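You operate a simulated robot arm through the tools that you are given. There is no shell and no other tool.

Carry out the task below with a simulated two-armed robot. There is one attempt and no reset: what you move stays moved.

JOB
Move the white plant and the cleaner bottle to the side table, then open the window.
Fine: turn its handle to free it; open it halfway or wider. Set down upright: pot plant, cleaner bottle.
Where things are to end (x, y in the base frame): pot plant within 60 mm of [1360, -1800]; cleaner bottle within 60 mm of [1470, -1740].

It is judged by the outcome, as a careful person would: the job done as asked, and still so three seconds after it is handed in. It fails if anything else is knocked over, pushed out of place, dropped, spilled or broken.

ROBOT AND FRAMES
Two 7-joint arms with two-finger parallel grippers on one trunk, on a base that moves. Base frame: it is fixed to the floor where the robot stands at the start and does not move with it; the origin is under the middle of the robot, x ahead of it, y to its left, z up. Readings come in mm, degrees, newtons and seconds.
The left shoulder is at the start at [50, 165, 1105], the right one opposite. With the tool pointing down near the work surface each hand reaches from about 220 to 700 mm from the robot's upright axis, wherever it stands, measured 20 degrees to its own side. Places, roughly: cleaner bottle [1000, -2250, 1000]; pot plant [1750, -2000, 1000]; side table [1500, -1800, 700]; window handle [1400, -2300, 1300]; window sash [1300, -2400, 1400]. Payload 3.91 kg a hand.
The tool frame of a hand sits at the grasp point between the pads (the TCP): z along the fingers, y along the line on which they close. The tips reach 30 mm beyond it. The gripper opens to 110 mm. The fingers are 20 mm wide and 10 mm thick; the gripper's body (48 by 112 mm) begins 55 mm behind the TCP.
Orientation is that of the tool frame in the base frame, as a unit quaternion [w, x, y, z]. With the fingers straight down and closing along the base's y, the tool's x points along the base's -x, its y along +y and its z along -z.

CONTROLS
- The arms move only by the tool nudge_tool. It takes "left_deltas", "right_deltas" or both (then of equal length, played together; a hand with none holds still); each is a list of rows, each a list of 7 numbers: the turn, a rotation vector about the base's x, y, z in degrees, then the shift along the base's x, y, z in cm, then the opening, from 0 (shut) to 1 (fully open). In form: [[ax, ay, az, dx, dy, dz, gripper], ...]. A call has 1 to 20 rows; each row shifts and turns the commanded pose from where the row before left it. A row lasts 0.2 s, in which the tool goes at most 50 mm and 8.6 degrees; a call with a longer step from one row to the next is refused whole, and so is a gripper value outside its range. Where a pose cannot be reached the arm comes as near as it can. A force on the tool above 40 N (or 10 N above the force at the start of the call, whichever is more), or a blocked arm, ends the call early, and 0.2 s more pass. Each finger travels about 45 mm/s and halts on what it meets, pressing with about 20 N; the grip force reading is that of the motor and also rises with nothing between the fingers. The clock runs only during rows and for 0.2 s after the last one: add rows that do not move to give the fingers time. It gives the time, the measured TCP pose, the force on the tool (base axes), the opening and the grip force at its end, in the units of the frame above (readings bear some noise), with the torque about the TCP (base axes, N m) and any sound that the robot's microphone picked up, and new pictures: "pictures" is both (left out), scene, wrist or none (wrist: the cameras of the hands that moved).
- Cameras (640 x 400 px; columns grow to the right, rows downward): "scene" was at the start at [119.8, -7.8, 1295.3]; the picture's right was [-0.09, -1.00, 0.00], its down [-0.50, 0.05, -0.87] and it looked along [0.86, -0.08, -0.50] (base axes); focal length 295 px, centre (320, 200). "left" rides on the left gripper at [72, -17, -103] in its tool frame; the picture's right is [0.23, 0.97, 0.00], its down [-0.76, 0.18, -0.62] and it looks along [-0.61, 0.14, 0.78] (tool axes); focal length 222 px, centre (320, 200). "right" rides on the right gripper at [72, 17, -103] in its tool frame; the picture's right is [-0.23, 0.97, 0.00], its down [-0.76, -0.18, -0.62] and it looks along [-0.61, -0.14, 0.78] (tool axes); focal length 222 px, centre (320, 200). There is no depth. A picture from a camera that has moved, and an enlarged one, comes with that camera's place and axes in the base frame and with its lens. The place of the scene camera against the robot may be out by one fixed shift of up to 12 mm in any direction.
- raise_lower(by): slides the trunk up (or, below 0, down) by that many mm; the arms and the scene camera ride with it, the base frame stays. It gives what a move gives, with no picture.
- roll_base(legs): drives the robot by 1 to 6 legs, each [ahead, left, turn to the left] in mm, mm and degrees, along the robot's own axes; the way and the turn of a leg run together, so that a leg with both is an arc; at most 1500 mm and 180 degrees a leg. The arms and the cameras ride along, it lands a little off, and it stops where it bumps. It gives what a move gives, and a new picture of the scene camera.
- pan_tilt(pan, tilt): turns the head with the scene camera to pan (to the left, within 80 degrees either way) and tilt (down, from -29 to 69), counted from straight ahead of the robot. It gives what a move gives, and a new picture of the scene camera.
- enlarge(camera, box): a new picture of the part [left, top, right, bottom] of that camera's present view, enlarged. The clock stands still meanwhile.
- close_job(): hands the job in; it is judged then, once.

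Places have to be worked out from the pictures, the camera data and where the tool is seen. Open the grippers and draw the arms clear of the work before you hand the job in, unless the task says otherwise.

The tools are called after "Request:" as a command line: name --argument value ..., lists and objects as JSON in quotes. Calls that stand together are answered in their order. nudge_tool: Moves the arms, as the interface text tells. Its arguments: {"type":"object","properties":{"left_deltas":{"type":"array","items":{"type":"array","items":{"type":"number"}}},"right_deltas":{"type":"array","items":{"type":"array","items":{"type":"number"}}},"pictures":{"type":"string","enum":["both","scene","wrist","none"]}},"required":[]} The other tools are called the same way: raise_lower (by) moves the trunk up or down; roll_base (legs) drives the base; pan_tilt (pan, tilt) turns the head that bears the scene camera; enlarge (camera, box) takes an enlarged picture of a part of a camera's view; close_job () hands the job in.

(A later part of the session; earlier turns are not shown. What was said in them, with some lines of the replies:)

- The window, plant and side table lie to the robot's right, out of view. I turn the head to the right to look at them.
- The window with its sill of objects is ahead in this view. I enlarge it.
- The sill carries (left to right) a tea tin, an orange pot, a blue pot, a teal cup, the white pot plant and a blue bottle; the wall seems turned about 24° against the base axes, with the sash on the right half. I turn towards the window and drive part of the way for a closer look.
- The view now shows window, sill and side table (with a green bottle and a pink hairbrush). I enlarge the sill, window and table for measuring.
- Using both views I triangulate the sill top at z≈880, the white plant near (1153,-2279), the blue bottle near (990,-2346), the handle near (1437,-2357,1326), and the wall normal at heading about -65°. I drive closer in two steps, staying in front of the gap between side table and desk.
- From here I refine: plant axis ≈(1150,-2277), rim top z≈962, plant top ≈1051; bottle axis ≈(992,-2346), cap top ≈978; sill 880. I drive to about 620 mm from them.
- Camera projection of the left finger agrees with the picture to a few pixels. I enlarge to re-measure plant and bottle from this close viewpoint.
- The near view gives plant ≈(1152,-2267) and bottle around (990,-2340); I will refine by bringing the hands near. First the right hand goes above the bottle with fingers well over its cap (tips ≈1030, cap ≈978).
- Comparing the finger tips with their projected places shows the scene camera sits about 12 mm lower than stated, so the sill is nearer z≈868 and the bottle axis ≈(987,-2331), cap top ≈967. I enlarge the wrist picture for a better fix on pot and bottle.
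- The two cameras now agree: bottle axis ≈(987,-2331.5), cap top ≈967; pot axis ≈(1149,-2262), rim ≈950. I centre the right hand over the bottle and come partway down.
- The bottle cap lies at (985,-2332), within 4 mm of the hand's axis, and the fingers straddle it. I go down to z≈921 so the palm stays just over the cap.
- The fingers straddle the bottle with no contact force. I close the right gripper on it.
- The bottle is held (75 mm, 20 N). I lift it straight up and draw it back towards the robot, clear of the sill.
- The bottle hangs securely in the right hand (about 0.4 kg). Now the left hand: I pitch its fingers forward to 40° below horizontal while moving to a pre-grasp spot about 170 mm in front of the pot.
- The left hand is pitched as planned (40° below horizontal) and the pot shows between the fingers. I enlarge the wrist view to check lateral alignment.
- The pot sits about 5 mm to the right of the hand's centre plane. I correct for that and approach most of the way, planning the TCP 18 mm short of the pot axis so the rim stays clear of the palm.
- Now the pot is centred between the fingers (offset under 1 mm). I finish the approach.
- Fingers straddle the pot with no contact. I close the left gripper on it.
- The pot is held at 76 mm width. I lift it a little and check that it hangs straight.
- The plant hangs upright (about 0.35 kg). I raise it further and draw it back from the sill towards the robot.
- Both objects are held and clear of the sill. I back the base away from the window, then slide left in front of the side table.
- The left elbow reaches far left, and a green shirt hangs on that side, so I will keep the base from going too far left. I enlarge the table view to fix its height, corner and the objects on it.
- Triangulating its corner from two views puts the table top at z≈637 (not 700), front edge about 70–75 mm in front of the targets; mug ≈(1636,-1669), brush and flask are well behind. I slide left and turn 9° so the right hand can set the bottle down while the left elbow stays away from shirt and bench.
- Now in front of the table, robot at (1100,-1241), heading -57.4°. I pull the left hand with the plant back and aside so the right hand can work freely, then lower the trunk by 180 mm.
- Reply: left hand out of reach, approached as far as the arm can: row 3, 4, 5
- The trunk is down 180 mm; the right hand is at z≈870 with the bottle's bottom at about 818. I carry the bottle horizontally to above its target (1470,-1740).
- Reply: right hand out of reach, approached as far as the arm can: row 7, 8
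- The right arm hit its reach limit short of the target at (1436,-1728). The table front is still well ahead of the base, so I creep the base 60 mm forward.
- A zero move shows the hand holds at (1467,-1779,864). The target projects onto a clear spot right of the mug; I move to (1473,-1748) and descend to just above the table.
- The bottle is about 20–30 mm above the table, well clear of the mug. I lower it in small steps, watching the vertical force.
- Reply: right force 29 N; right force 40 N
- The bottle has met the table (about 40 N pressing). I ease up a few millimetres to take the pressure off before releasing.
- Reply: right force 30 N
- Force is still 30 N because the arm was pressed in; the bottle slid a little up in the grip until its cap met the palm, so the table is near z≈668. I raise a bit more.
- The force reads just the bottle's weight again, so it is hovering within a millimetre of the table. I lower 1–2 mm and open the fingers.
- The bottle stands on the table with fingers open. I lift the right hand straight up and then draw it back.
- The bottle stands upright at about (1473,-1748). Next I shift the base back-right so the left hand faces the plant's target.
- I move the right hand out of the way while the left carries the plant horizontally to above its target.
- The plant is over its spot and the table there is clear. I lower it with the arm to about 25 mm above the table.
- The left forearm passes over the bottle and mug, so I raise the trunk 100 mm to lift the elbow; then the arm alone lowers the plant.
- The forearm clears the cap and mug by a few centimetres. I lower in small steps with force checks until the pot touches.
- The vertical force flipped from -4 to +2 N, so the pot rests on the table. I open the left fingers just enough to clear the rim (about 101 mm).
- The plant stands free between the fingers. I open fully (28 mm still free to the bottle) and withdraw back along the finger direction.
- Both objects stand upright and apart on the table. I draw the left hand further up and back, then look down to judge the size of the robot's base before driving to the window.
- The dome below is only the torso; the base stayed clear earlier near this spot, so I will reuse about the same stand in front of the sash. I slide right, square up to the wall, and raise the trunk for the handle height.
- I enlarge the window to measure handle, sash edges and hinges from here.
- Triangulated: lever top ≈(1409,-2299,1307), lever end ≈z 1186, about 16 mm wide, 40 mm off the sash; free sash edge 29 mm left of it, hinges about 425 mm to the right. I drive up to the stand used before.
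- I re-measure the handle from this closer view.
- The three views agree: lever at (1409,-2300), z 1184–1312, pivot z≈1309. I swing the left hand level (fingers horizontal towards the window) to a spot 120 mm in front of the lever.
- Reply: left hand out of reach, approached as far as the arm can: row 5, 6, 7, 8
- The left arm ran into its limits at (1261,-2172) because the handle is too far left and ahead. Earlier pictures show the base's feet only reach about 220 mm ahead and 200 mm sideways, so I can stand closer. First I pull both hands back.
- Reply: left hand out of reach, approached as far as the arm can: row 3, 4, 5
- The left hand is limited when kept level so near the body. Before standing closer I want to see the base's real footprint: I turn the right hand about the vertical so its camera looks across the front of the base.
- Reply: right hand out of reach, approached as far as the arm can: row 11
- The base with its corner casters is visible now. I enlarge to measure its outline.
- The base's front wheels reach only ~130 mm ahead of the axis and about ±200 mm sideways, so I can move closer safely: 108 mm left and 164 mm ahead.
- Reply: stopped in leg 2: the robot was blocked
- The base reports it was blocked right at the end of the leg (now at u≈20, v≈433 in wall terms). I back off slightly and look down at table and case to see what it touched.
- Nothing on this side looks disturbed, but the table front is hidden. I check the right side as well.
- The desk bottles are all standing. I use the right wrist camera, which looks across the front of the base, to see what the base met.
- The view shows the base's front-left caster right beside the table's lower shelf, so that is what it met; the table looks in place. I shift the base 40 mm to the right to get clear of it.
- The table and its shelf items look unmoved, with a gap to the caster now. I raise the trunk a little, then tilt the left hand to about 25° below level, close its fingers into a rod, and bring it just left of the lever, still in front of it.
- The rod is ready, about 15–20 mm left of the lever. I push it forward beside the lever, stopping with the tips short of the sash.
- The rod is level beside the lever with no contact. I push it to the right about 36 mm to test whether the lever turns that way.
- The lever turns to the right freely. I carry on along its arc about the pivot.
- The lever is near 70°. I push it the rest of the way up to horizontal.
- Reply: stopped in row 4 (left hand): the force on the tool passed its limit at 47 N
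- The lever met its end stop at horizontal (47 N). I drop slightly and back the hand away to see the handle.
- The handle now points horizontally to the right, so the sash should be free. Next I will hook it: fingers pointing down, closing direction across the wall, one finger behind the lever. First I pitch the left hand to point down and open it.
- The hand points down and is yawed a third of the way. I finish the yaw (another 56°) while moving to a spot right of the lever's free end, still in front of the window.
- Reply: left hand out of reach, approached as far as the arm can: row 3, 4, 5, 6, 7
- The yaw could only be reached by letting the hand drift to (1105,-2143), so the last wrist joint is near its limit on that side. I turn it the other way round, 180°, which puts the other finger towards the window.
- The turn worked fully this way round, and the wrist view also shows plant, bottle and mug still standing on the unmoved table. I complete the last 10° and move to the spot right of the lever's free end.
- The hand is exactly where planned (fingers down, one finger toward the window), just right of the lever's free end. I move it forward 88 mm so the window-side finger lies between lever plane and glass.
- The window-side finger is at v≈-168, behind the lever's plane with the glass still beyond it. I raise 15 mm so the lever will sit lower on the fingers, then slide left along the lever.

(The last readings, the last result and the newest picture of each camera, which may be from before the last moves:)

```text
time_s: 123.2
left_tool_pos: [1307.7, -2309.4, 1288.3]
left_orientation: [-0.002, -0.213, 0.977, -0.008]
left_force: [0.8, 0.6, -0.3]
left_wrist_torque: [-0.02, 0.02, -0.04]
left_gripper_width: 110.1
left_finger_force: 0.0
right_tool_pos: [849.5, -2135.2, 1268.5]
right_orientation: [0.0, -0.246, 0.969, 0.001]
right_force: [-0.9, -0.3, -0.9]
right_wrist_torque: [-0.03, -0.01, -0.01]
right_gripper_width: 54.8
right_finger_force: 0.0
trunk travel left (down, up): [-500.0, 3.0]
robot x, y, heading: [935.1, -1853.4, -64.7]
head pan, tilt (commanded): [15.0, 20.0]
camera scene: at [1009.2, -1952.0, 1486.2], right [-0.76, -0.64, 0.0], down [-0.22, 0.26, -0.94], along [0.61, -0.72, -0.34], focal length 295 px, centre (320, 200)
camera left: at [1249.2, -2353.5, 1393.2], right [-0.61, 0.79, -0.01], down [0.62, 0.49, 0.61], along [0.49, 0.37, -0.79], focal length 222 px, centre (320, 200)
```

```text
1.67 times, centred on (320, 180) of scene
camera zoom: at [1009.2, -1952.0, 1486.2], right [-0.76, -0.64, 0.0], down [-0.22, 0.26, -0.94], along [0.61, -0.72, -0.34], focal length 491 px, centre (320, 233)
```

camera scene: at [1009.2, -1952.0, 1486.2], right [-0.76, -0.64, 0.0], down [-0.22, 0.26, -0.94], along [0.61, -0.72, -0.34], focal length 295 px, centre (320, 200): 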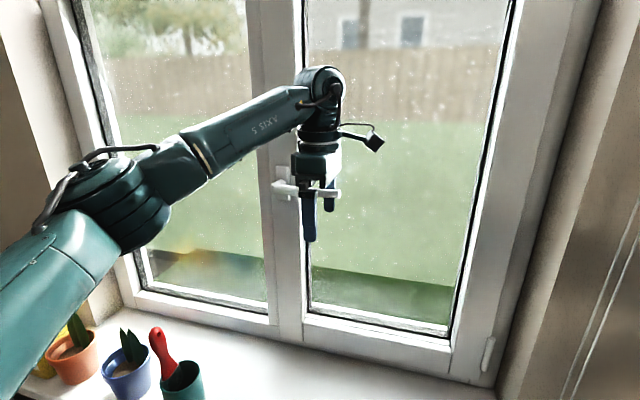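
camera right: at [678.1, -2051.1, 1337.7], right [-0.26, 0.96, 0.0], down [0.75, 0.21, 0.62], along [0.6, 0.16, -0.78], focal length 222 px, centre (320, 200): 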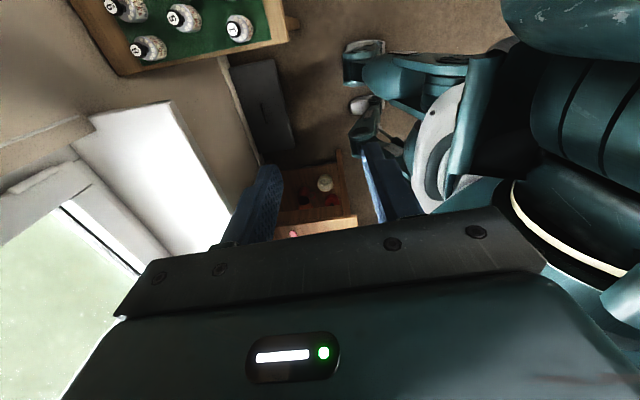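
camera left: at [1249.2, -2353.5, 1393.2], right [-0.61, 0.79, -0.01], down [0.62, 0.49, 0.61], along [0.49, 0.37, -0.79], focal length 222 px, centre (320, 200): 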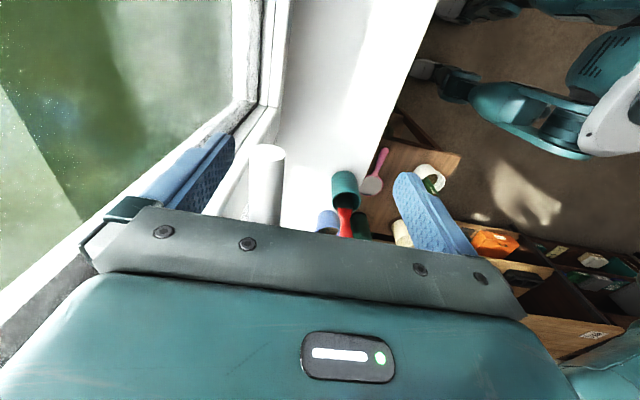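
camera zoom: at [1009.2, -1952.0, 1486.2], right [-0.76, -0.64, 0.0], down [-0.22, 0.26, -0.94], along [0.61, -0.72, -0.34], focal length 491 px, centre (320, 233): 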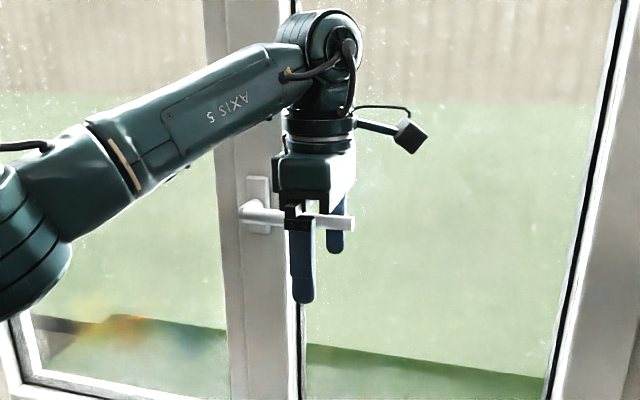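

The lever now lies between the two fingers. I pull gently back to take up the slack and start opening the sash, watching the force.

Request:
nudge_tool --left_deltas '[[0, 0, 0, -0.42, 0.91, 0, 1], [0, 0, 0, -0.51, 0.87, 0, 1], [0, 0, 0, -0.55, 0.85, 0, 1], [0, 0, 0, -0.55, 0.85, 0, 1], [0, 0, 0, 0, 0, 0, 1]]'

```text
time_s: 124.4
left_tool_pos: [1287.1, -2273.9, 1288.5]
left_orientation: [-0.003, -0.213, 0.977, -0.007]
left_force: [0.4, -0.2, -0.1]
left_wrist_torque: [0.01, -0.05, 0.02]
left_gripper_width: 110.2
left_finger_force: 0.1
right_tool_pos: [848.4, -2134.3, 1269.4]
right_orientation: [0.0, -0.246, 0.969, 0.001]
right_force: [0.1, 0.3, 0.0]
right_wrist_torque: [0.0, 0.01, 0.01]
right_gripper_width: 55.1
right_finger_force: 0.1
trunk travel left (down, up): [-500.0, 3.0]
robot x, y, heading: [935.3, -1855.5, -64.7]
head pan, tilt (commanded): [15.0, 20.0]
camera scene: at [1009.5, -1952.0, 1486.2], right [-0.76, -0.64, 0.0], down [-0.22, 0.26, -0.94], along [0.61, -0.72, -0.34], focal length 295 px, centre (320, 200)
camera left: at [1228.7, -2318.5, 1393.3], right [-0.61, 0.79, -0.01], down [0.62, 0.49, 0.61], along [0.49, 0.37, -0.79], focal length 222 px, centre (320, 200)
```

scene: 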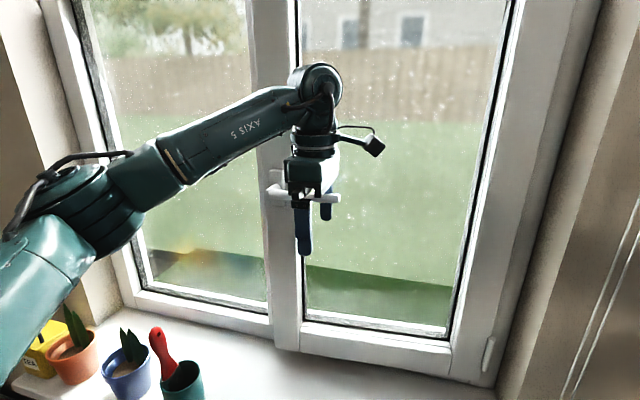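
left: 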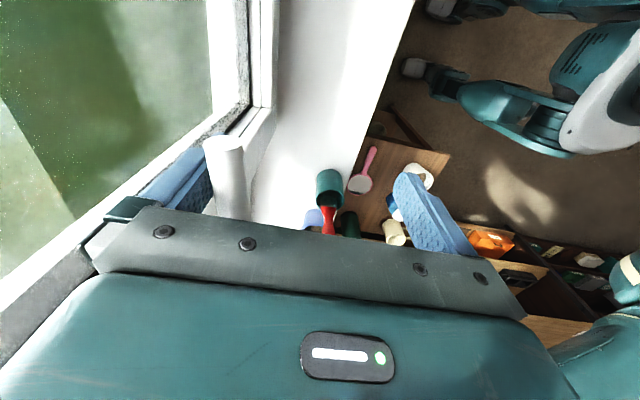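

The sash follows easily (about 5° open, almost no force). I continue along the arc to roughly 20°.

Request:
nudge_tool --left_deltas '[[0, 0, 0, -1.1, 1.25, 0, 1], [0, 0, 0, -1.2, 1.25, 0, 1], [0, 0, 0, -1.25, 1.22, 0, 1], [0, 0, 0, -1.3, 1.2, 0, 1], [0, 0, 0, -1.3, 1.2, 0, 1], [0, 0, 0, 0, 0, 0, 1]]'

```text
time_s: 125.8
left_tool_pos: [1226.3, -2214.2, 1287.8]
left_orientation: [-0.003, -0.213, 0.977, -0.007]
left_force: [0.7, 0.1, 0.1]
left_wrist_torque: [-0.01, -0.01, -0.02]
left_gripper_width: 110.1
left_finger_force: 0.0
right_tool_pos: [848.0, -2133.1, 1268.4]
right_orientation: [0.0, -0.247, 0.969, 0.002]
right_force: [-0.4, -0.5, 0.9]
right_wrist_torque: [-0.01, 0.01, 0.01]
right_gripper_width: 55.0
right_finger_force: 0.0
trunk travel left (down, up): [-500.0, 3.0]
robot x, y, heading: [934.3, -1856.5, -65.1]
head pan, tilt (commanded): [15.0, 20.0]
camera scene: at [1009.6, -1952.0, 1486.2], right [-0.76, -0.64, 0.0], down [-0.22, 0.26, -0.94], along [0.61, -0.72, -0.34], focal length 295 px, centre (320, 200)
camera left: at [1167.4, -2258.0, 1392.4], right [-0.61, 0.79, -0.01], down [0.62, 0.49, 0.61], along [0.49, 0.37, -0.79], focal length 222 px, centre (320, 200)
```

scene: 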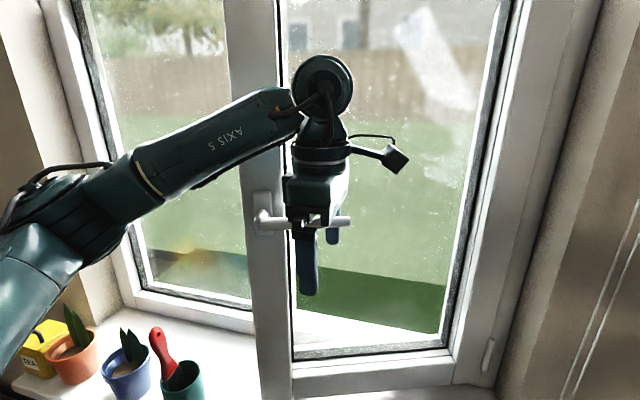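
left: 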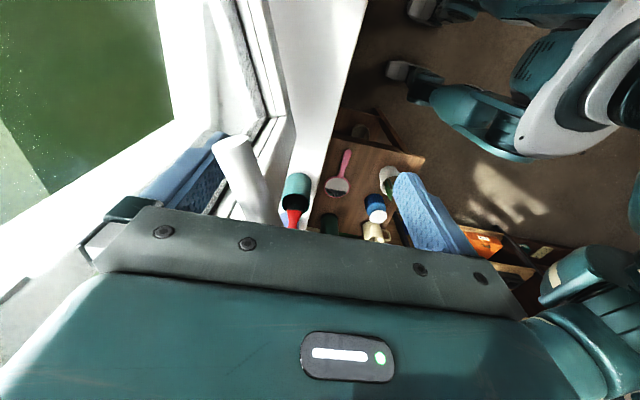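

The sash is about 20° open and moves freely. I continue pulling with the hooked finger by driving the base diagonally back-right, to about 40°, where the forearm would begin to near the sash edge.

Request:
roll_base --legs '[[-93, -56, 0]]'

```text
time_s: 127.0
left_tool_pos: [1135.6, -2154.8, 1288.2]
left_orientation: [-0.003, -0.214, 0.977, -0.007]
left_force: [0.4, -0.1, 0.6]
left_wrist_torque: [0.01, 0.0, -0.01]
left_gripper_width: 109.9
left_finger_force: 0.1
right_tool_pos: [756.0, -2074.6, 1268.8]
right_orientation: [0.001, -0.247, 0.969, 0.001]
right_force: [0.4, 0.6, -0.5]
right_wrist_torque: [0.02, 0.02, 0.01]
right_gripper_width: 55.1
right_finger_force: 0.1
trunk travel left (down, up): [-500.0, 3.0]
robot x, y, heading: [848.4, -1793.7, -64.9]
head pan, tilt (commanded): [15.0, 20.0]
camera scene: at [918.2, -1891.6, 1486.2], right [-0.77, -0.64, 0.0], down [-0.22, 0.26, -0.94], along [0.6, -0.72, -0.34], focal length 295 px, centre (320, 200)
```

scene: 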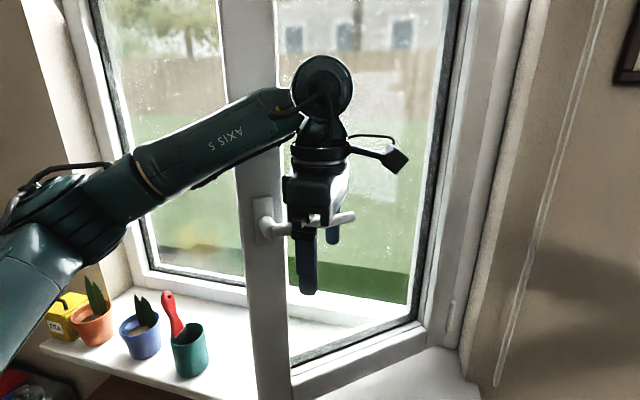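

The sash is now about 40° open. I lift the fingers straight up off the lever.

Request:
nudge_tool --left_deltas '[[0, 0, 0, -0.2, 0.3, 1.0, 1], [0, 0, 0, 0, 0, 2.0, 1], [0, 0, 0, 0, 0, 2.2, 1], [0, 0, 0, 0, 0, 2.3, 1], [0, 0, 0, 0, 0, 0, 1]]'

```text
time_s: 128.2
left_tool_pos: [1130.9, -2150.9, 1361.8]
left_orientation: [-0.004, -0.213, 0.977, -0.008]
left_force: [0.8, 0.3, 0.1]
left_wrist_torque: [-0.04, -0.01, 0.03]
left_gripper_width: 109.9
left_finger_force: 0.1
right_tool_pos: [757.1, -2073.0, 1268.3]
right_orientation: [0.0, -0.247, 0.969, 0.001]
right_force: [0.0, -0.1, 0.9]
right_wrist_torque: [-0.02, 0.0, -0.02]
right_gripper_width: 55.1
right_finger_force: 0.1
trunk travel left (down, up): [-500.0, 3.0]
robot x, y, heading: [846.0, -1794.4, -64.6]
head pan, tilt (commanded): [15.0, 20.0]
camera scene: at [919.0, -1891.8, 1486.2], right [-0.77, -0.64, 0.0], down [-0.22, 0.26, -0.94], along [0.6, -0.72, -0.34], focal length 295 px, centre (320, 200)
camera left: at [1073.2, -2194.7, 1466.5], right [-0.61, 0.79, -0.01], down [0.62, 0.49, 0.61], along [0.49, 0.37, -0.79], focal length 222 px, centre (320, 200)
```

scene: 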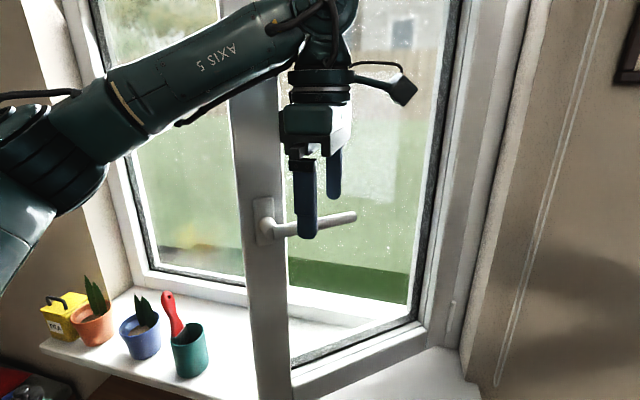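
left: 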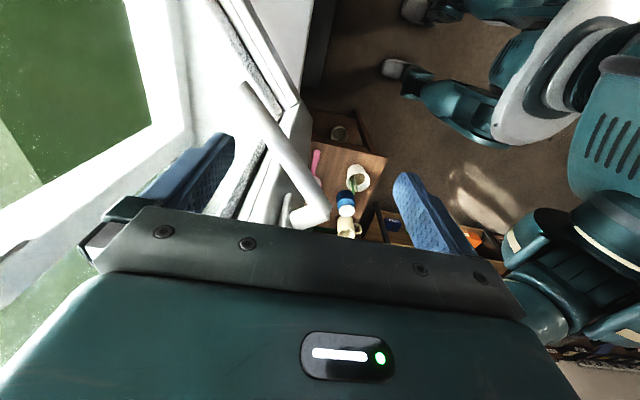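

The hand is free above the lever and the sash stays put. I back the hand away from the sash towards the robot and turn it back to its normal yaw.

Request:
nudge_tool --left_deltas '[[0, 0, 0, -1.0, 2.2, 0, 1], [0, 0, 0, -1.0, 2.2, 0, 1], [0, 0, 0, -1.0, 2.2, 0, 1], [0, 0, 0, -1.0, 2.2, 0, 0.8], [0, 0, -8.2, -1.0, 2.2, 0, 0.6], [0, 0, -8.2, 0, 0, 0, 0.4], [0, 0, -8.2, 0, 0, 0, 0.2], [0, 0, -8.2, 0, 0, 0, 0], [0, 0, -8.2, 0, 0, 0, 0], [0, 0, -8.2, 0, 0, 0, 0], [0, 0, -8.2, 0, 0, 0, 0], [0, 0, -8.2, 0, 0, 0, 0], [0, 0, -8.2, 0, 0, 0, 0], [0, 0, -8.2, 0, 0, 0, 0], [0, 0, -8.0, 0, 0, 0, 0], [0, 0, 0, 0, 0, 0, 0]]'

```text
time_s: 131.6
left_tool_pos: [1082.4, -2040.3, 1362.9]
left_orientation: [-0.009, 0.541, 0.841, -0.004]
left_force: [-0.4, 0.5, 0.6]
left_wrist_torque: [-0.03, -0.01, -0.01]
left_gripper_width: 0.0
left_finger_force: 20.1
right_tool_pos: [758.0, -2073.4, 1269.1]
right_orientation: [0.0, -0.247, 0.969, 0.0]
right_force: [0.1, 0.6, 0.0]
right_wrist_torque: [-0.01, 0.02, -0.05]
right_gripper_width: 55.0
right_finger_force: 0.1
trunk travel left (down, up): [-500.0, 3.0]
robot x, y, heading: [844.4, -1795.3, -64.7]
head pan, tilt (commanded): [15.0, 20.0]
camera scene: at [918.6, -1891.6, 1486.2], right [-0.77, -0.64, 0.0], down [-0.22, 0.26, -0.94], along [0.6, -0.72, -0.34], focal length 295 px, centre (320, 200)
camera left: at [1039.2, -1982.0, 1467.8], right [0.79, 0.61, -0.01], down [0.49, -0.62, 0.61], along [0.37, -0.49, -0.79], focal length 222 px, centre (320, 200)
```

scene: 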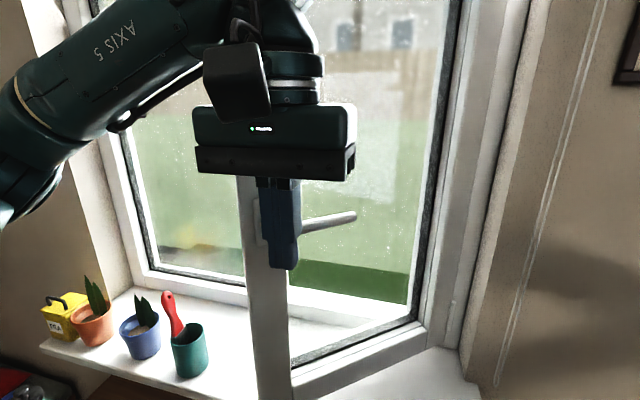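
left: 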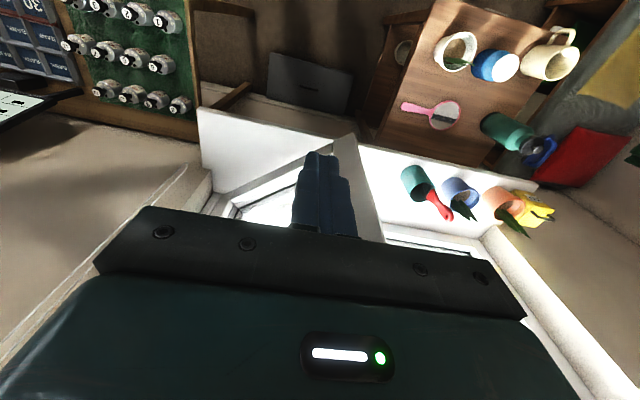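

The wrist view again shows plant and bottle standing well. I back the base 150 mm for room, then pitch the hand forward (about 25° below level) and bring the closed fingers to the left of the sash's free edge.

Request:
roll_base --legs '[[-150, 0, 0]]'

Request:
nudge_tool --left_deltas '[[-7.34, -3.42, 0, 2.84, -1.22, -1.8, 0], [-7.34, -3.42, 0, 2.84, -1.22, -1.8, 0], [-7.34, -3.42, 0, 2.84, -1.22, -1.8, 0], [-7.34, -3.42, 0, 2.84, -1.22, -1.8, 0], [-7.34, -3.42, 0, 2.84, -1.22, -1.8, 0], [-7.34, -3.42, 0, 2.84, -1.22, -1.8, 0], [-7.34, -3.42, 0, 2.84, -1.22, -1.8, 0], [-7.34, -3.42, 0, 2.84, -1.22, -1.8, 0], [0, 0, 0, 2.84, -1.22, -1.9, 0], [0, 0, 0, 2.84, -1.22, -1.9, 0], [0, 0, 0, 0, 0, 0, 0]]'

```text
time_s: 132.9
left_tool_pos: [1020.4, -1906.7, 1362.4]
left_orientation: [-0.007, 0.542, 0.84, -0.003]
left_force: [0.1, -0.1, 0.2]
left_wrist_torque: [-0.02, 0.0, -0.02]
left_gripper_width: 0.0
left_finger_force: 20.2
right_tool_pos: [694.5, -1938.6, 1269.7]
right_orientation: [-0.001, -0.245, 0.97, -0.001]
right_force: [-0.3, 0.6, -0.1]
right_wrist_torque: [-0.02, -0.02, 0.0]
right_gripper_width: 54.6
right_finger_force: 0.2
trunk travel left (down, up): [-500.0, 3.0]
robot x, y, heading: [782.2, -1658.9, -65.4]
head pan, tilt (commanded): [15.0, 20.0]
camera scene: at [855.7, -1757.2, 1486.3], right [-0.77, -0.64, 0.0], down [-0.22, 0.26, -0.94], along [0.6, -0.72, -0.34], focal length 295 px, centre (320, 200)
```

scene: 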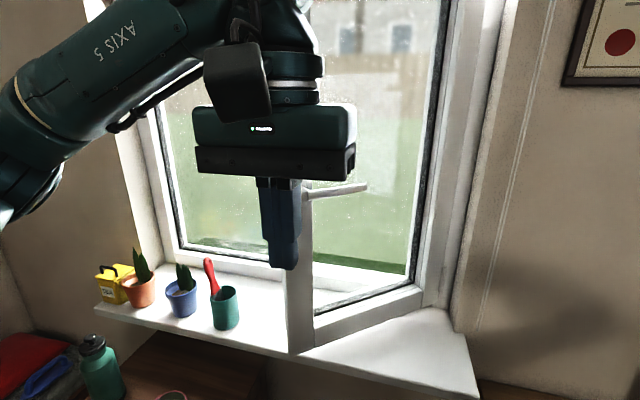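

```text
time_s: 135.3
left_tool_pos: [1305.4, -2029.0, 1178.0]
left_orientation: [0.447, 0.462, 0.71, -0.288]
left_force: [0.1, 0.3, -1.1]
left_wrist_torque: [0.01, 0.01, 0.02]
left_gripper_width: 0.0
left_finger_force: 19.7
right_tool_pos: [694.3, -1938.7, 1268.7]
right_orientation: [0.0, -0.244, 0.97, 0.0]
right_force: [-0.4, 0.2, -0.5]
right_wrist_torque: [0.0, -0.01, -0.01]
right_gripper_width: 55.0
right_finger_force: 0.1
trunk travel left (down, up): [-500.0, 3.0]
robot x, y, heading: [783.5, -1661.9, -65.2]
head pan, tilt (commanded): [15.0, 20.0]
camera scene: at [855.6, -1757.9, 1486.3], right [-0.77, -0.64, 0.0], down [-0.22, 0.26, -0.94], along [0.6, -0.72, -0.34], focal length 295 px, centre (320, 200)
camera left: at [1240.0, -1923.6, 1158.8], right [0.85, 0.49, -0.2], down [0.07, 0.28, 0.96], along [0.52, -0.83, 0.21], focal length 222 px, centre (320, 200)
```

scene: 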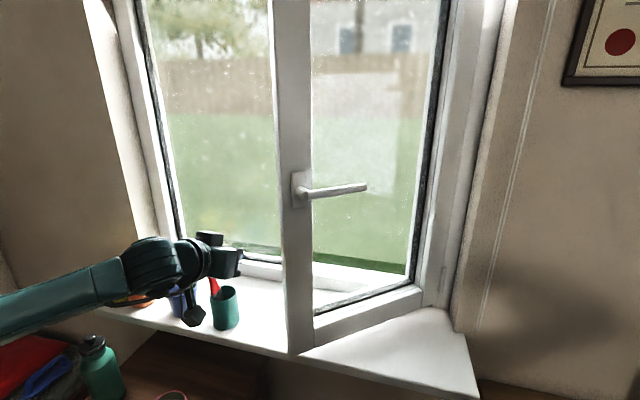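
left: 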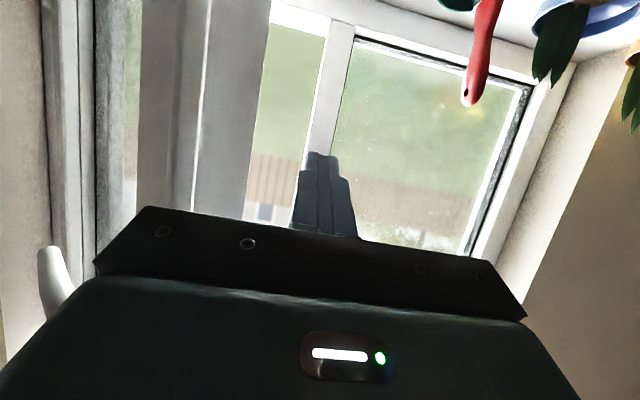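

The closed fingers are left of the free edge, with the sash at about 40°. I advance 80 mm so the tips reach past the edge's outer corner.

Request:
nudge_tool --left_deltas '[[0, 0, 0, 1.1, -2.4, 0, 0], [0, 0, 0, 1.2, -2.5, 0, 0], [0, 0, 0, 1.1, -2.4, 0, 0], [0, 0, 0, 0, 0, 0, 0]]'

```text
time_s: 136.3
left_tool_pos: [1338.3, -2102.4, 1179.4]
left_orientation: [0.446, 0.462, 0.71, -0.288]
left_force: [0.3, 0.0, -1.0]
left_wrist_torque: [-0.02, 0.02, -0.01]
left_gripper_width: 0.0
left_finger_force: 20.1
right_tool_pos: [695.1, -1938.5, 1268.6]
right_orientation: [0.0, -0.244, 0.97, 0.001]
right_force: [-0.9, 0.5, -0.6]
right_wrist_torque: [0.0, 0.02, -0.01]
right_gripper_width: 55.0
right_finger_force: 0.2
trunk travel left (down, up): [-500.0, 3.0]
robot x, y, heading: [781.7, -1662.2, -65.3]
head pan, tilt (commanded): [15.0, 20.0]
camera scene: at [856.0, -1757.6, 1486.3], right [-0.77, -0.64, 0.0], down [-0.22, 0.26, -0.94], along [0.6, -0.72, -0.34], focal length 295 px, centre (320, 200)
camera left: at [1271.9, -1996.2, 1159.7], right [0.85, 0.49, -0.2], down [0.07, 0.28, 0.96], along [0.52, -0.83, 0.21], focal length 222 px, centre (320, 200)
```

scene: 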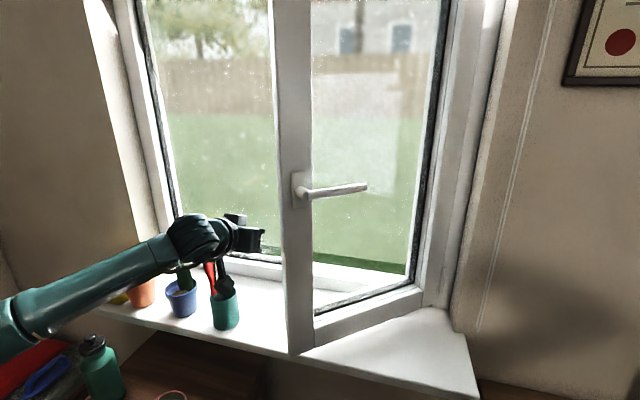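
left: 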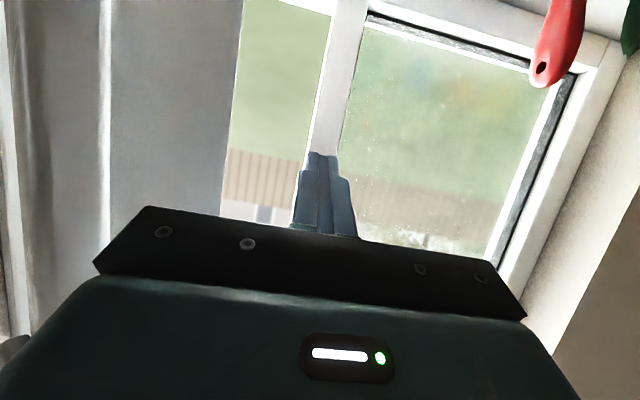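

The tips now reach past the outer corner of the free edge. I sweep right and gradually back along the arc, pushing the sash open to about 50° first.

Request:
nudge_tool --left_deltas '[[0, 0, 0, -1.45, -0.67, 0, 0], [0, 0, 0, -1.45, -0.67, 0, 0], [0, 0, 0, -1.35, -0.63, 0, 0], [0, 0, 0, -1.68, 0.88, 0, 0], [0, 0, 0, -1.68, 0.88, 0, 0], [0, 0, 0, -1.7, 0.64, 0, 0], [0, 0, 0, -1.7, 0.64, 0, 0], [0, 0, 0, 0, 0, 0, 0]]'

```text
time_s: 138.2
left_tool_pos: [1229.4, -2087.5, 1181.5]
left_orientation: [0.446, 0.462, 0.71, -0.29]
left_force: [8.5, 32.0, -6.5]
left_wrist_torque: [-1.56, -0.09, -2.29]
left_gripper_width: 0.1
left_finger_force: 19.9
right_tool_pos: [696.7, -1934.6, 1270.9]
right_orientation: [-0.001, -0.245, 0.97, -0.001]
right_force: [0.1, 0.8, -1.0]
right_wrist_torque: [0.02, 0.0, -0.01]
right_gripper_width: 55.1
right_finger_force: 0.0
trunk travel left (down, up): [-500.0, 3.0]
robot x, y, heading: [781.6, -1662.3, -65.1]
head pan, tilt (commanded): [15.0, 20.0]
camera scene: at [858.2, -1752.7, 1486.5], right [-0.77, -0.64, 0.0], down [-0.22, 0.26, -0.94], along [0.6, -0.72, -0.34], focal length 295 px, centre (320, 200)
camera left: at [1163.9, -1981.2, 1161.7], right [0.85, 0.49, -0.2], down [0.07, 0.28, 0.96], along [0.52, -0.83, 0.21], focal length 222 px, centre (320, 200)
```

scene: 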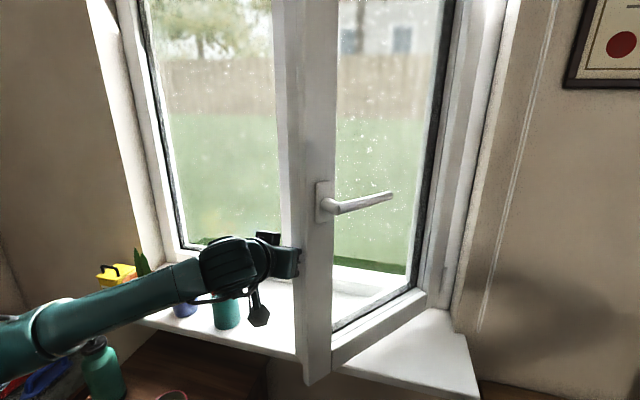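
left: 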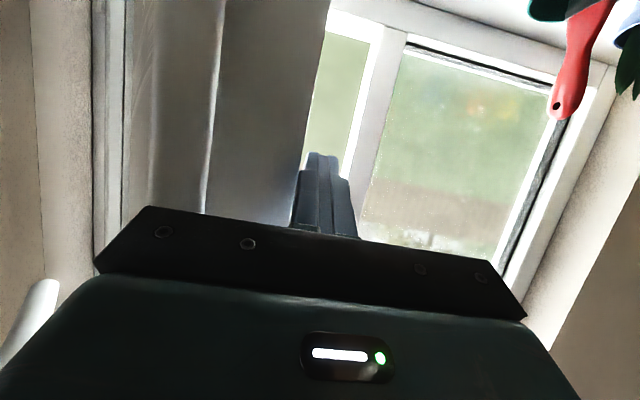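

The sash is near 50°, but about 33 N is on the hand: the palm side is pressing against the edge's inner corner. I draw back 20 mm to relieve that.

Request:
nudge_tool --left_deltas '[[0, 0, 0, -0.42, 0.9, 0, 0], [0, 0, 0, -0.42, 0.9, 0, 0], [0, 0, 0, 0, 0, 0, 0]]' --pictures "wrist"

```text
time_s: 138.9
left_tool_pos: [1218.9, -2074.6, 1182.2]
left_orientation: [0.447, 0.462, 0.709, -0.289]
left_force: [1.2, 0.4, -0.6]
left_wrist_torque: [0.0, 0.0, 0.03]
left_gripper_width: 0.0
left_finger_force: 20.3
right_tool_pos: [694.6, -1940.4, 1268.7]
right_orientation: [0.0, -0.245, 0.97, 0.0]
right_force: [0.6, -0.5, -0.5]
right_wrist_torque: [0.02, 0.02, 0.02]
right_gripper_width: 55.1
right_finger_force: 0.0
trunk travel left (down, up): [-500.0, 3.0]
robot x, y, heading: [785.1, -1661.8, -65.0]
head pan, tilt (commanded): [15.0, 20.0]
camera left: at [1152.9, -1968.2, 1162.0], right [0.85, 0.49, -0.2], down [0.07, 0.28, 0.96], along [0.52, -0.83, 0.21], focal length 222 px, centre (320, 200)
```

left: 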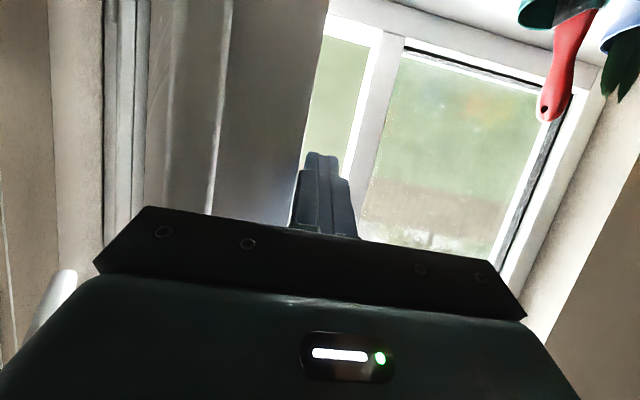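

The force is gone. I continue the sweep, keeping the hand further back.

Request:
nudge_tool --left_deltas '[[0, 0, 0, -1.5, 0.5, 0, 0], [0, 0, 0, -1.6, 0.5, 0, 0], [0, 0, 0, -1.6, 0.45, 0, 0], [0, 0, 0, -1.6, 0.4, 0, 0], [0, 0, 0, 0, 0, 0, 0]]'

```text
time_s: 140.2
left_tool_pos: [1157.1, -2052.7, 1180.1]
left_orientation: [0.445, 0.463, 0.71, -0.289]
left_force: [-0.4, -0.1, -0.5]
left_wrist_torque: [0.0, -0.01, -0.03]
left_gripper_width: 0.0
left_finger_force: 20.0
right_tool_pos: [693.9, -1940.2, 1268.8]
right_orientation: [0.0, -0.244, 0.97, 0.001]
right_force: [-0.6, -0.1, 0.4]
right_wrist_torque: [-0.02, 0.0, 0.0]
right_gripper_width: 55.1
right_finger_force: 0.0
trunk travel left (down, up): [-500.0, 3.0]
robot x, y, heading: [783.6, -1662.0, -65.0]
head pan, tilt (commanded): [15.0, 20.0]
camera scene: at [856.1, -1758.0, 1486.2], right [-0.77, -0.64, 0.0], down [-0.22, 0.26, -0.94], along [0.6, -0.72, -0.34], focal length 295 px, centre (320, 200)
camera left: at [1089.8, -1946.3, 1160.6], right [0.85, 0.49, -0.2], down [0.07, 0.28, 0.96], along [0.52, -0.83, 0.21], focal length 222 px, centre (320, 200)
```

scene: 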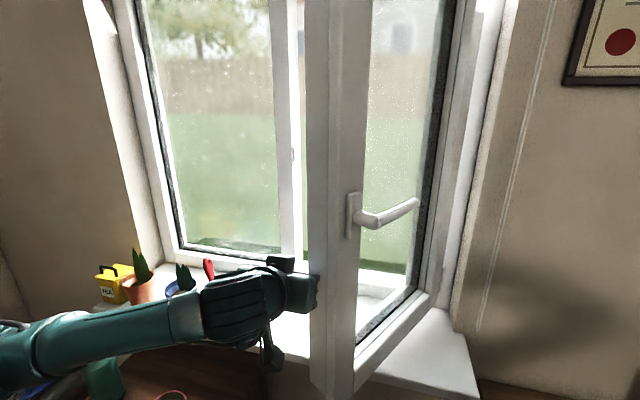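
left: 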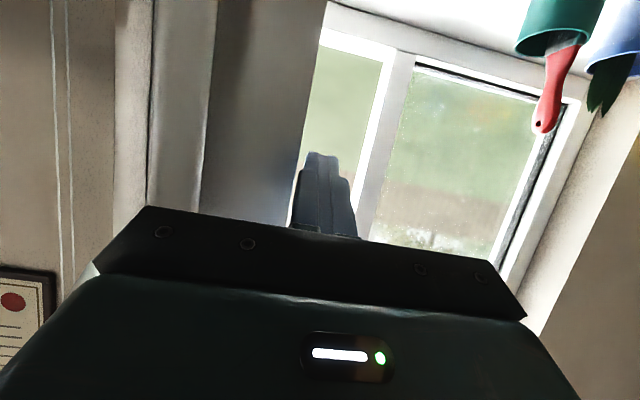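

The sash is at roughly 60° with negligible force. I push it a bit further, to about 70°.

Request:
nudge_tool --left_deltas '[[0, 0, 0, -1.6, 0, 0, 0], [0, 0, 0, -1.6, 0, 0, 0], [0, 0, 0, -1.6, 0, 0, 0], [0, 0, 0, -1.7, 0, 0, 0], [0, 0, 0, -1.6, 0, 0, 0], [0, 0, 0, -1.2, 0, 0, 0], [0, 0, 0, 0, 0, 0, 0]]'

```text
time_s: 141.8
left_tool_pos: [1064.0, -2054.5, 1181.6]
left_orientation: [0.446, 0.462, 0.71, -0.289]
left_force: [0.4, -0.4, 0.0]
left_wrist_torque: [0.02, 0.0, 0.0]
left_gripper_width: 0.1
left_finger_force: 20.5
right_tool_pos: [693.6, -1939.5, 1268.2]
right_orientation: [-0.001, -0.245, 0.97, 0.0]
right_force: [0.2, 0.2, -0.1]
right_wrist_torque: [-0.01, 0.0, -0.02]
right_gripper_width: 55.3
right_finger_force: 0.0
trunk travel left (down, up): [-500.0, 3.0]
robot x, y, heading: [785.6, -1662.9, -64.9]
head pan, tilt (commanded): [15.0, 20.0]
camera scene: at [856.2, -1757.9, 1486.2], right [-0.77, -0.64, 0.0], down [-0.22, 0.26, -0.94], along [0.6, -0.72, -0.34], focal length 295 px, centre (320, 200)
camera left: at [997.0, -1947.4, 1161.2], right [0.85, 0.49, -0.2], down [0.07, 0.28, 0.96], along [0.52, -0.83, 0.21], focal length 222 px, centre (320, 200)
```

scene: 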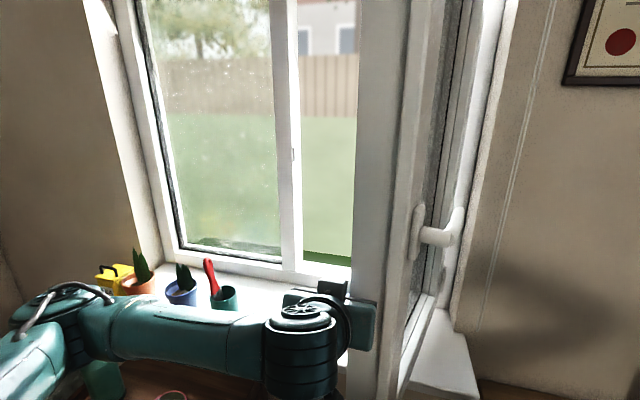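
left: 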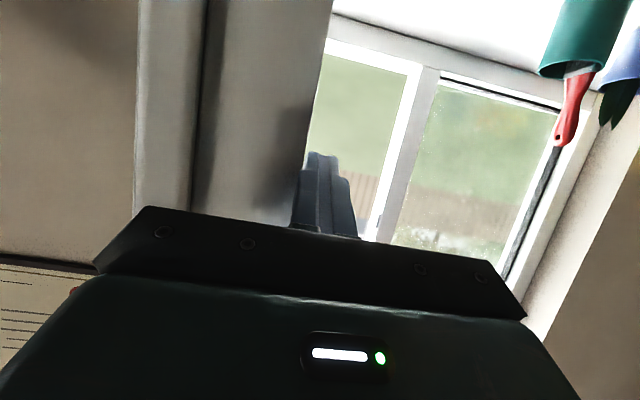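

The sash stands at about 75°. I move the left hand off the edge to the left and then back towards the robot.

Request:
nudge_tool --left_deltas '[[0, 0, 0, 2.3, 1.1, 0, 0], [0, 0, 0, 2.7, 1.2, 0, 0], [0, 0, 0, 2.0, 2.0, 0, 0], [0, 0, 0, -1.3, 2.8, 0.5, 0], [0, 0, 0, -1.4, 3.1, 0.5, 0.2], [0, 0, 0, -1.4, 3.1, 0.5, 0.5], [0, 0, 0, 0, 0, 0, 0.8], [0, 0, 0, 0, 0, 0, 1], [0, 0, 0, 0, 0, 0, 1]]'

```text
time_s: 143.8
left_tool_pos: [1109.6, -1992.3, 1191.8]
left_orientation: [0.447, 0.462, 0.71, -0.289]
left_force: [-0.6, 0.1, 0.5]
left_wrist_torque: [-0.03, 0.02, -0.01]
left_gripper_width: 101.1
left_finger_force: 0.0
left hand out of reach, approached as far as the arm can: row 4, 5, 6
right_tool_pos: [694.0, -1940.7, 1269.1]
right_orientation: [0.0, -0.244, 0.97, 0.0]
right_force: [0.4, -0.6, -0.7]
right_wrist_torque: [0.01, 0.04, -0.01]
right_gripper_width: 54.9
right_finger_force: 0.1
trunk travel left (down, up): [-500.0, 3.0]
robot x, y, heading: [782.4, -1658.9, -65.0]
head pan, tilt (commanded): [15.0, 20.0]
camera scene: at [856.1, -1758.0, 1486.2], right [-0.77, -0.64, 0.0], down [-0.22, 0.26, -0.94], along [0.6, -0.72, -0.34], focal length 295 px, centre (320, 200)
camera left: at [1043.8, -1885.1, 1172.3], right [0.85, 0.49, -0.2], down [0.07, 0.28, 0.96], along [0.52, -0.83, 0.21], focal length 222 px, centre (320, 200)
```

scene: 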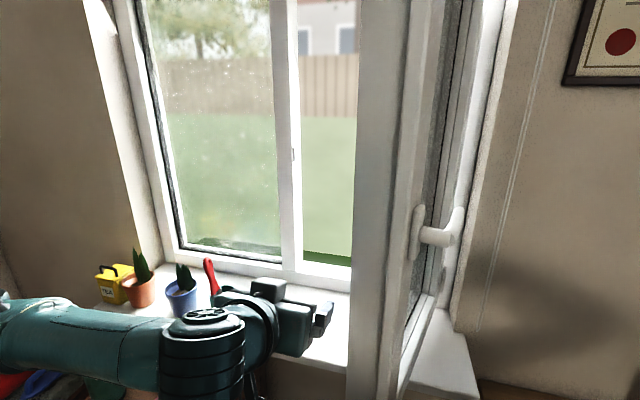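
left: 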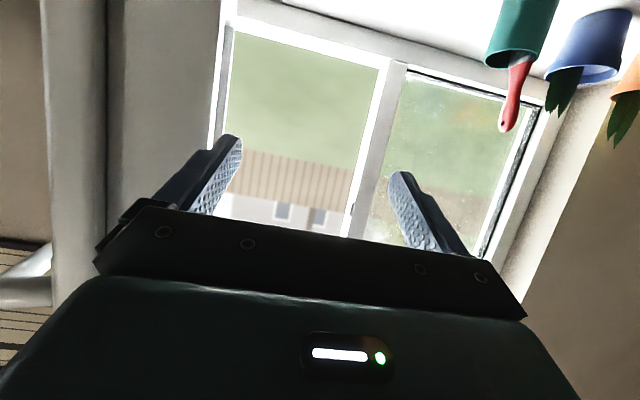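

The sash stays open by itself. I back the base 300 mm so both arms are well clear, then inspect everything.

Request:
roll_base --legs '[[-300, 0, 0]]'

Request:
pan_tilt --pan 25 --tilt 28

```text
time_s: 145.8
left_tool_pos: [983.1, -1718.6, 1192.5]
left_orientation: [0.447, 0.46, 0.711, -0.287]
left_force: [0.4, 0.6, 0.9]
left_wrist_torque: [0.04, 0.04, -0.01]
left_gripper_width: 110.3
left_finger_force: 0.1
right_tool_pos: [567.6, -1667.0, 1269.0]
right_orientation: [0.0, -0.246, 0.969, 0.001]
right_force: [-0.9, -0.3, 0.2]
right_wrist_torque: [-0.03, -0.02, 0.02]
right_gripper_width: 55.0
right_finger_force: 0.1
trunk travel left (down, up): [-500.0, 3.0]
robot x, y, heading: [658.0, -1390.0, -65.0]
head pan, tilt (commanded): [15.0, 20.0]
camera scene: at [729.0, -1484.6, 1486.3], right [-0.77, -0.64, 0.0], down [-0.22, 0.26, -0.94], along [0.6, -0.72, -0.34], focal length 295 px, centre (320, 200)
```

scene: 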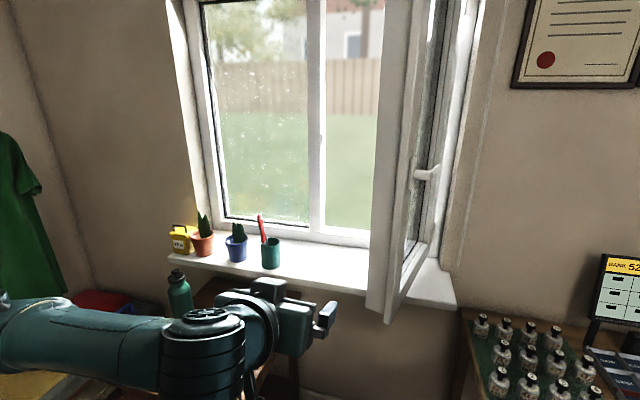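

```text
time_s: 146.5
left_tool_pos: [983.3, -1718.3, 1192.6]
left_orientation: [0.447, 0.461, 0.711, -0.287]
left_force: [0.4, 0.3, 0.4]
left_wrist_torque: [0.02, 0.02, 0.01]
left_gripper_width: 109.8
left_finger_force: 0.0
right_tool_pos: [568.7, -1667.5, 1269.1]
right_orientation: [-0.001, -0.247, 0.969, 0.001]
right_force: [0.5, 0.2, 0.4]
right_wrist_torque: [0.02, 0.01, 0.0]
right_gripper_width: 54.8
right_finger_force: 0.0
trunk travel left (down, up): [-500.0, 3.0]
robot x, y, heading: [656.3, -1386.8, -65.1]
head pan, tilt (commanded): [25.0, 28.0]
camera scene: at [739.3, -1472.7, 1473.3], right [-0.64, -0.77, 0.0], down [-0.36, 0.3, -0.88], along [0.68, -0.57, -0.47], focal length 295 px, centre (320, 200)
```

scene: 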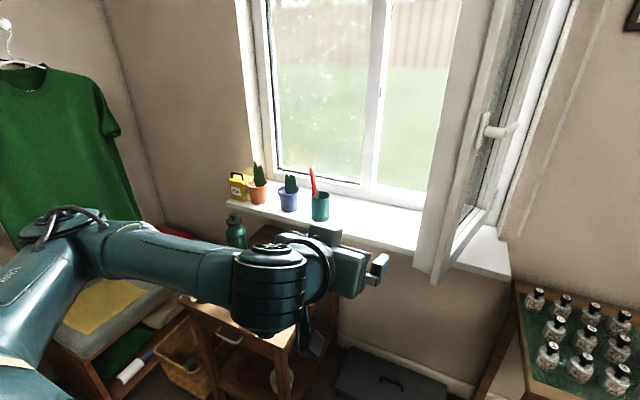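

The left arm hides the table. I fold the left hand back to pointing down near the robot and open the right gripper fully.

Request:
nudge_tool --left_deltas '[[7.34, 3.42, 0, 0, 0, 0.5, 1], [7.34, 3.42, 0, 0, 0, 0.5, 1], [7.34, 3.42, 0, -0.3, 0.8, 0.5, 1], [7.34, 3.42, 0, -0.5, 1.1, 0.5, 1], [7.34, 3.42, 0, -0.5, 1.1, 0.5, 1], [7.34, 3.42, 0, -0.5, 1.1, 0.5, 1], [7.34, 3.42, 0, -0.5, 1.1, 0.5, 1], [7.34, 3.42, 0, -0.5, 1.1, 0.5, 1], [0, 0, 0, -0.5, 1.1, 0.5, 1], [0, 0, 0, 0, 0, 0, 1]]' --right_deltas '[[0, 0, 0, 0, 0, 0, 1], [0, 0, 0, 0, 0, 0, 1], [0, 0, 0, 0, 0, 0, 1], [0, 0, 0, 0, 0, 0, 1], [0, 0, 0, 0, 0, 0, 1], [0, 0, 0, 0, 0, 0, 1], [0, 0, 0, 0, 0, 0, 1], [0, 0, 0, 0, 0, 0, 1], [0, 0, 0, 0, 0, 0, 1], [0, 0, 0, 0, 0, 0, 1]]'

```text
time_s: 148.7
left_tool_pos: [952.1, -1645.0, 1237.0]
left_orientation: [-0.007, 0.541, 0.841, -0.002]
left_force: [0.3, -0.6, 0.0]
left_wrist_torque: [0.01, 0.02, 0.01]
left_gripper_width: 110.1
left_finger_force: 0.0
right_tool_pos: [568.3, -1667.6, 1268.9]
right_orientation: [0.0, -0.246, 0.969, 0.001]
right_force: [-0.4, -0.5, 0.2]
right_wrist_torque: [0.0, 0.04, 0.02]
right_gripper_width: 110.0
right_finger_force: 0.0
trunk travel left (down, up): [-500.0, 3.0]
robot x, y, heading: [660.5, -1387.9, -65.0]
head pan, tilt (commanded): [25.0, 28.0]
camera scene: at [739.3, -1472.8, 1473.3], right [-0.64, -0.77, 0.0], down [-0.36, 0.3, -0.88], along [0.68, -0.57, -0.47], focal length 295 px, centre (320, 200)
camera right: at [496.0, -1687.4, 1372.6], right [-0.26, 0.96, 0.0], down [0.75, 0.21, 0.62], along [0.6, 0.17, -0.78], focal length 222 px, centre (320, 200)
camera left: at [908.3, -1586.9, 1341.8], right [0.79, 0.61, -0.01], down [0.49, -0.62, 0.61], along [0.37, -0.49, -0.79], focal length 222 px, centre (320, 200)
```

scene: 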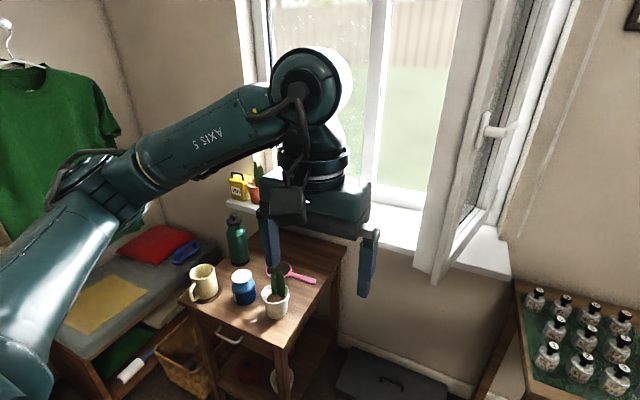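
right: 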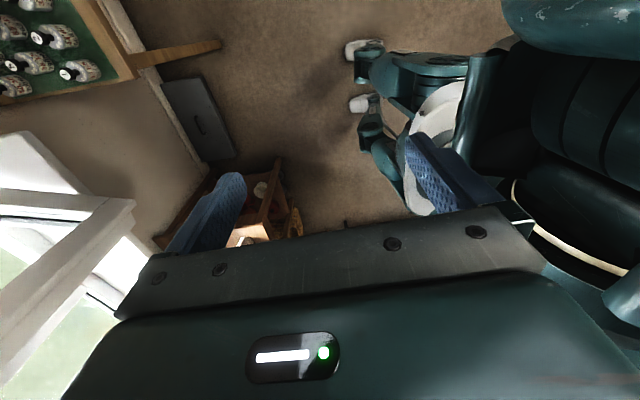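
left: 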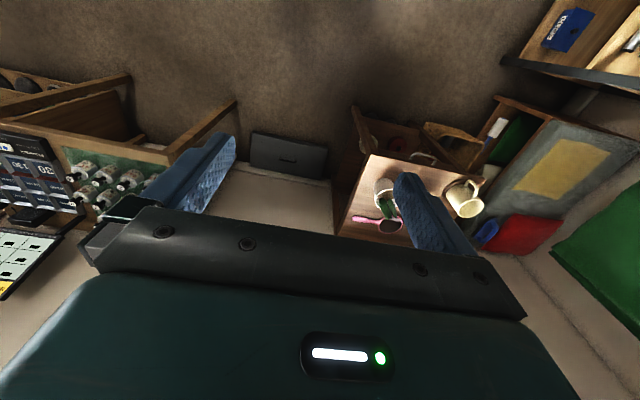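

Table, plant, bottle, mug, brush and flask are visible and look in order. I enlarge to check uprightness and positions, and the sash angle.

Request:
enlarge --camera "scene" --box '[170, 220, 350, 340]'

Request:
enlarge --camera "scene" --box '[400, 0, 600, 300]'

```text
3.33 times, centred on (260, 280) of scene
camera zoom: at [739.3, -1472.8, 1473.3], right [-0.64, -0.77, 0.0], down [-0.36, 0.3, -0.88], along [0.68, -0.57, -0.47], focal length 982 px, centre (520, -67)
```

zoom: 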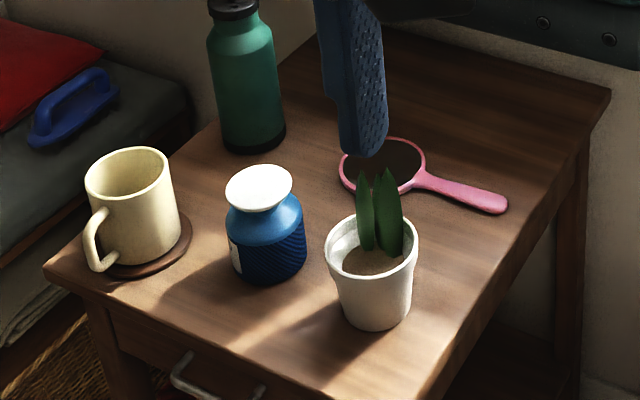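

```text
1.33 times, centred on (500, 150) of scene
camera zoom: at [739.3, -1472.8, 1473.3], right [-0.64, -0.77, 0.0], down [-0.36, 0.3, -0.88], along [0.68, -0.57, -0.47], focal length 393 px, centre (80, 267)
```

zoom: 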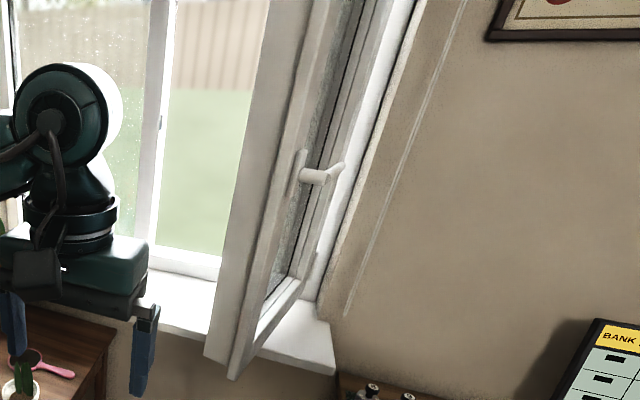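

Everything checks: plant upright near (1348,-1798), bottle upright near (1469,-1747), mug, brush and flask untouched, handle turned and sash about 75° open. Both grippers are open and clear, so I hand the job in.

Request:
close_job

```text
The job is handed in.
```

I moved the white plant and the cleaner bottle to the side table and opened the window. The job has been handed in; I haven't seen the judgement.

| Item | Measured position | Target |
|---|---|---|
| Pot plant | about (1348, -1798), upright | (1360, -1800) |
| Cleaner bottle | about (1469, -1747), upright | (1470, -1740) |
| Window | about 75° open, handle turned to horizontal | halfway or wider |

These positions are estimates from the last camera view. Both items are well inside the 60 mm tolerance.

- **Base touched the side table:** while I was driving in for the handle, the base stopped against something. It looked like the front-left caster against the table's lower shelf. I backed off at once. In later views the table had not moved and everything on it was standing.
- **Hard press on the bottle:** I pressed it onto the table with about 40 N before releasing it. It slid a little in the grip and then stood normally.

The sash held its position after I let go. At hand-in both grippers were open and both arms were drawn back.
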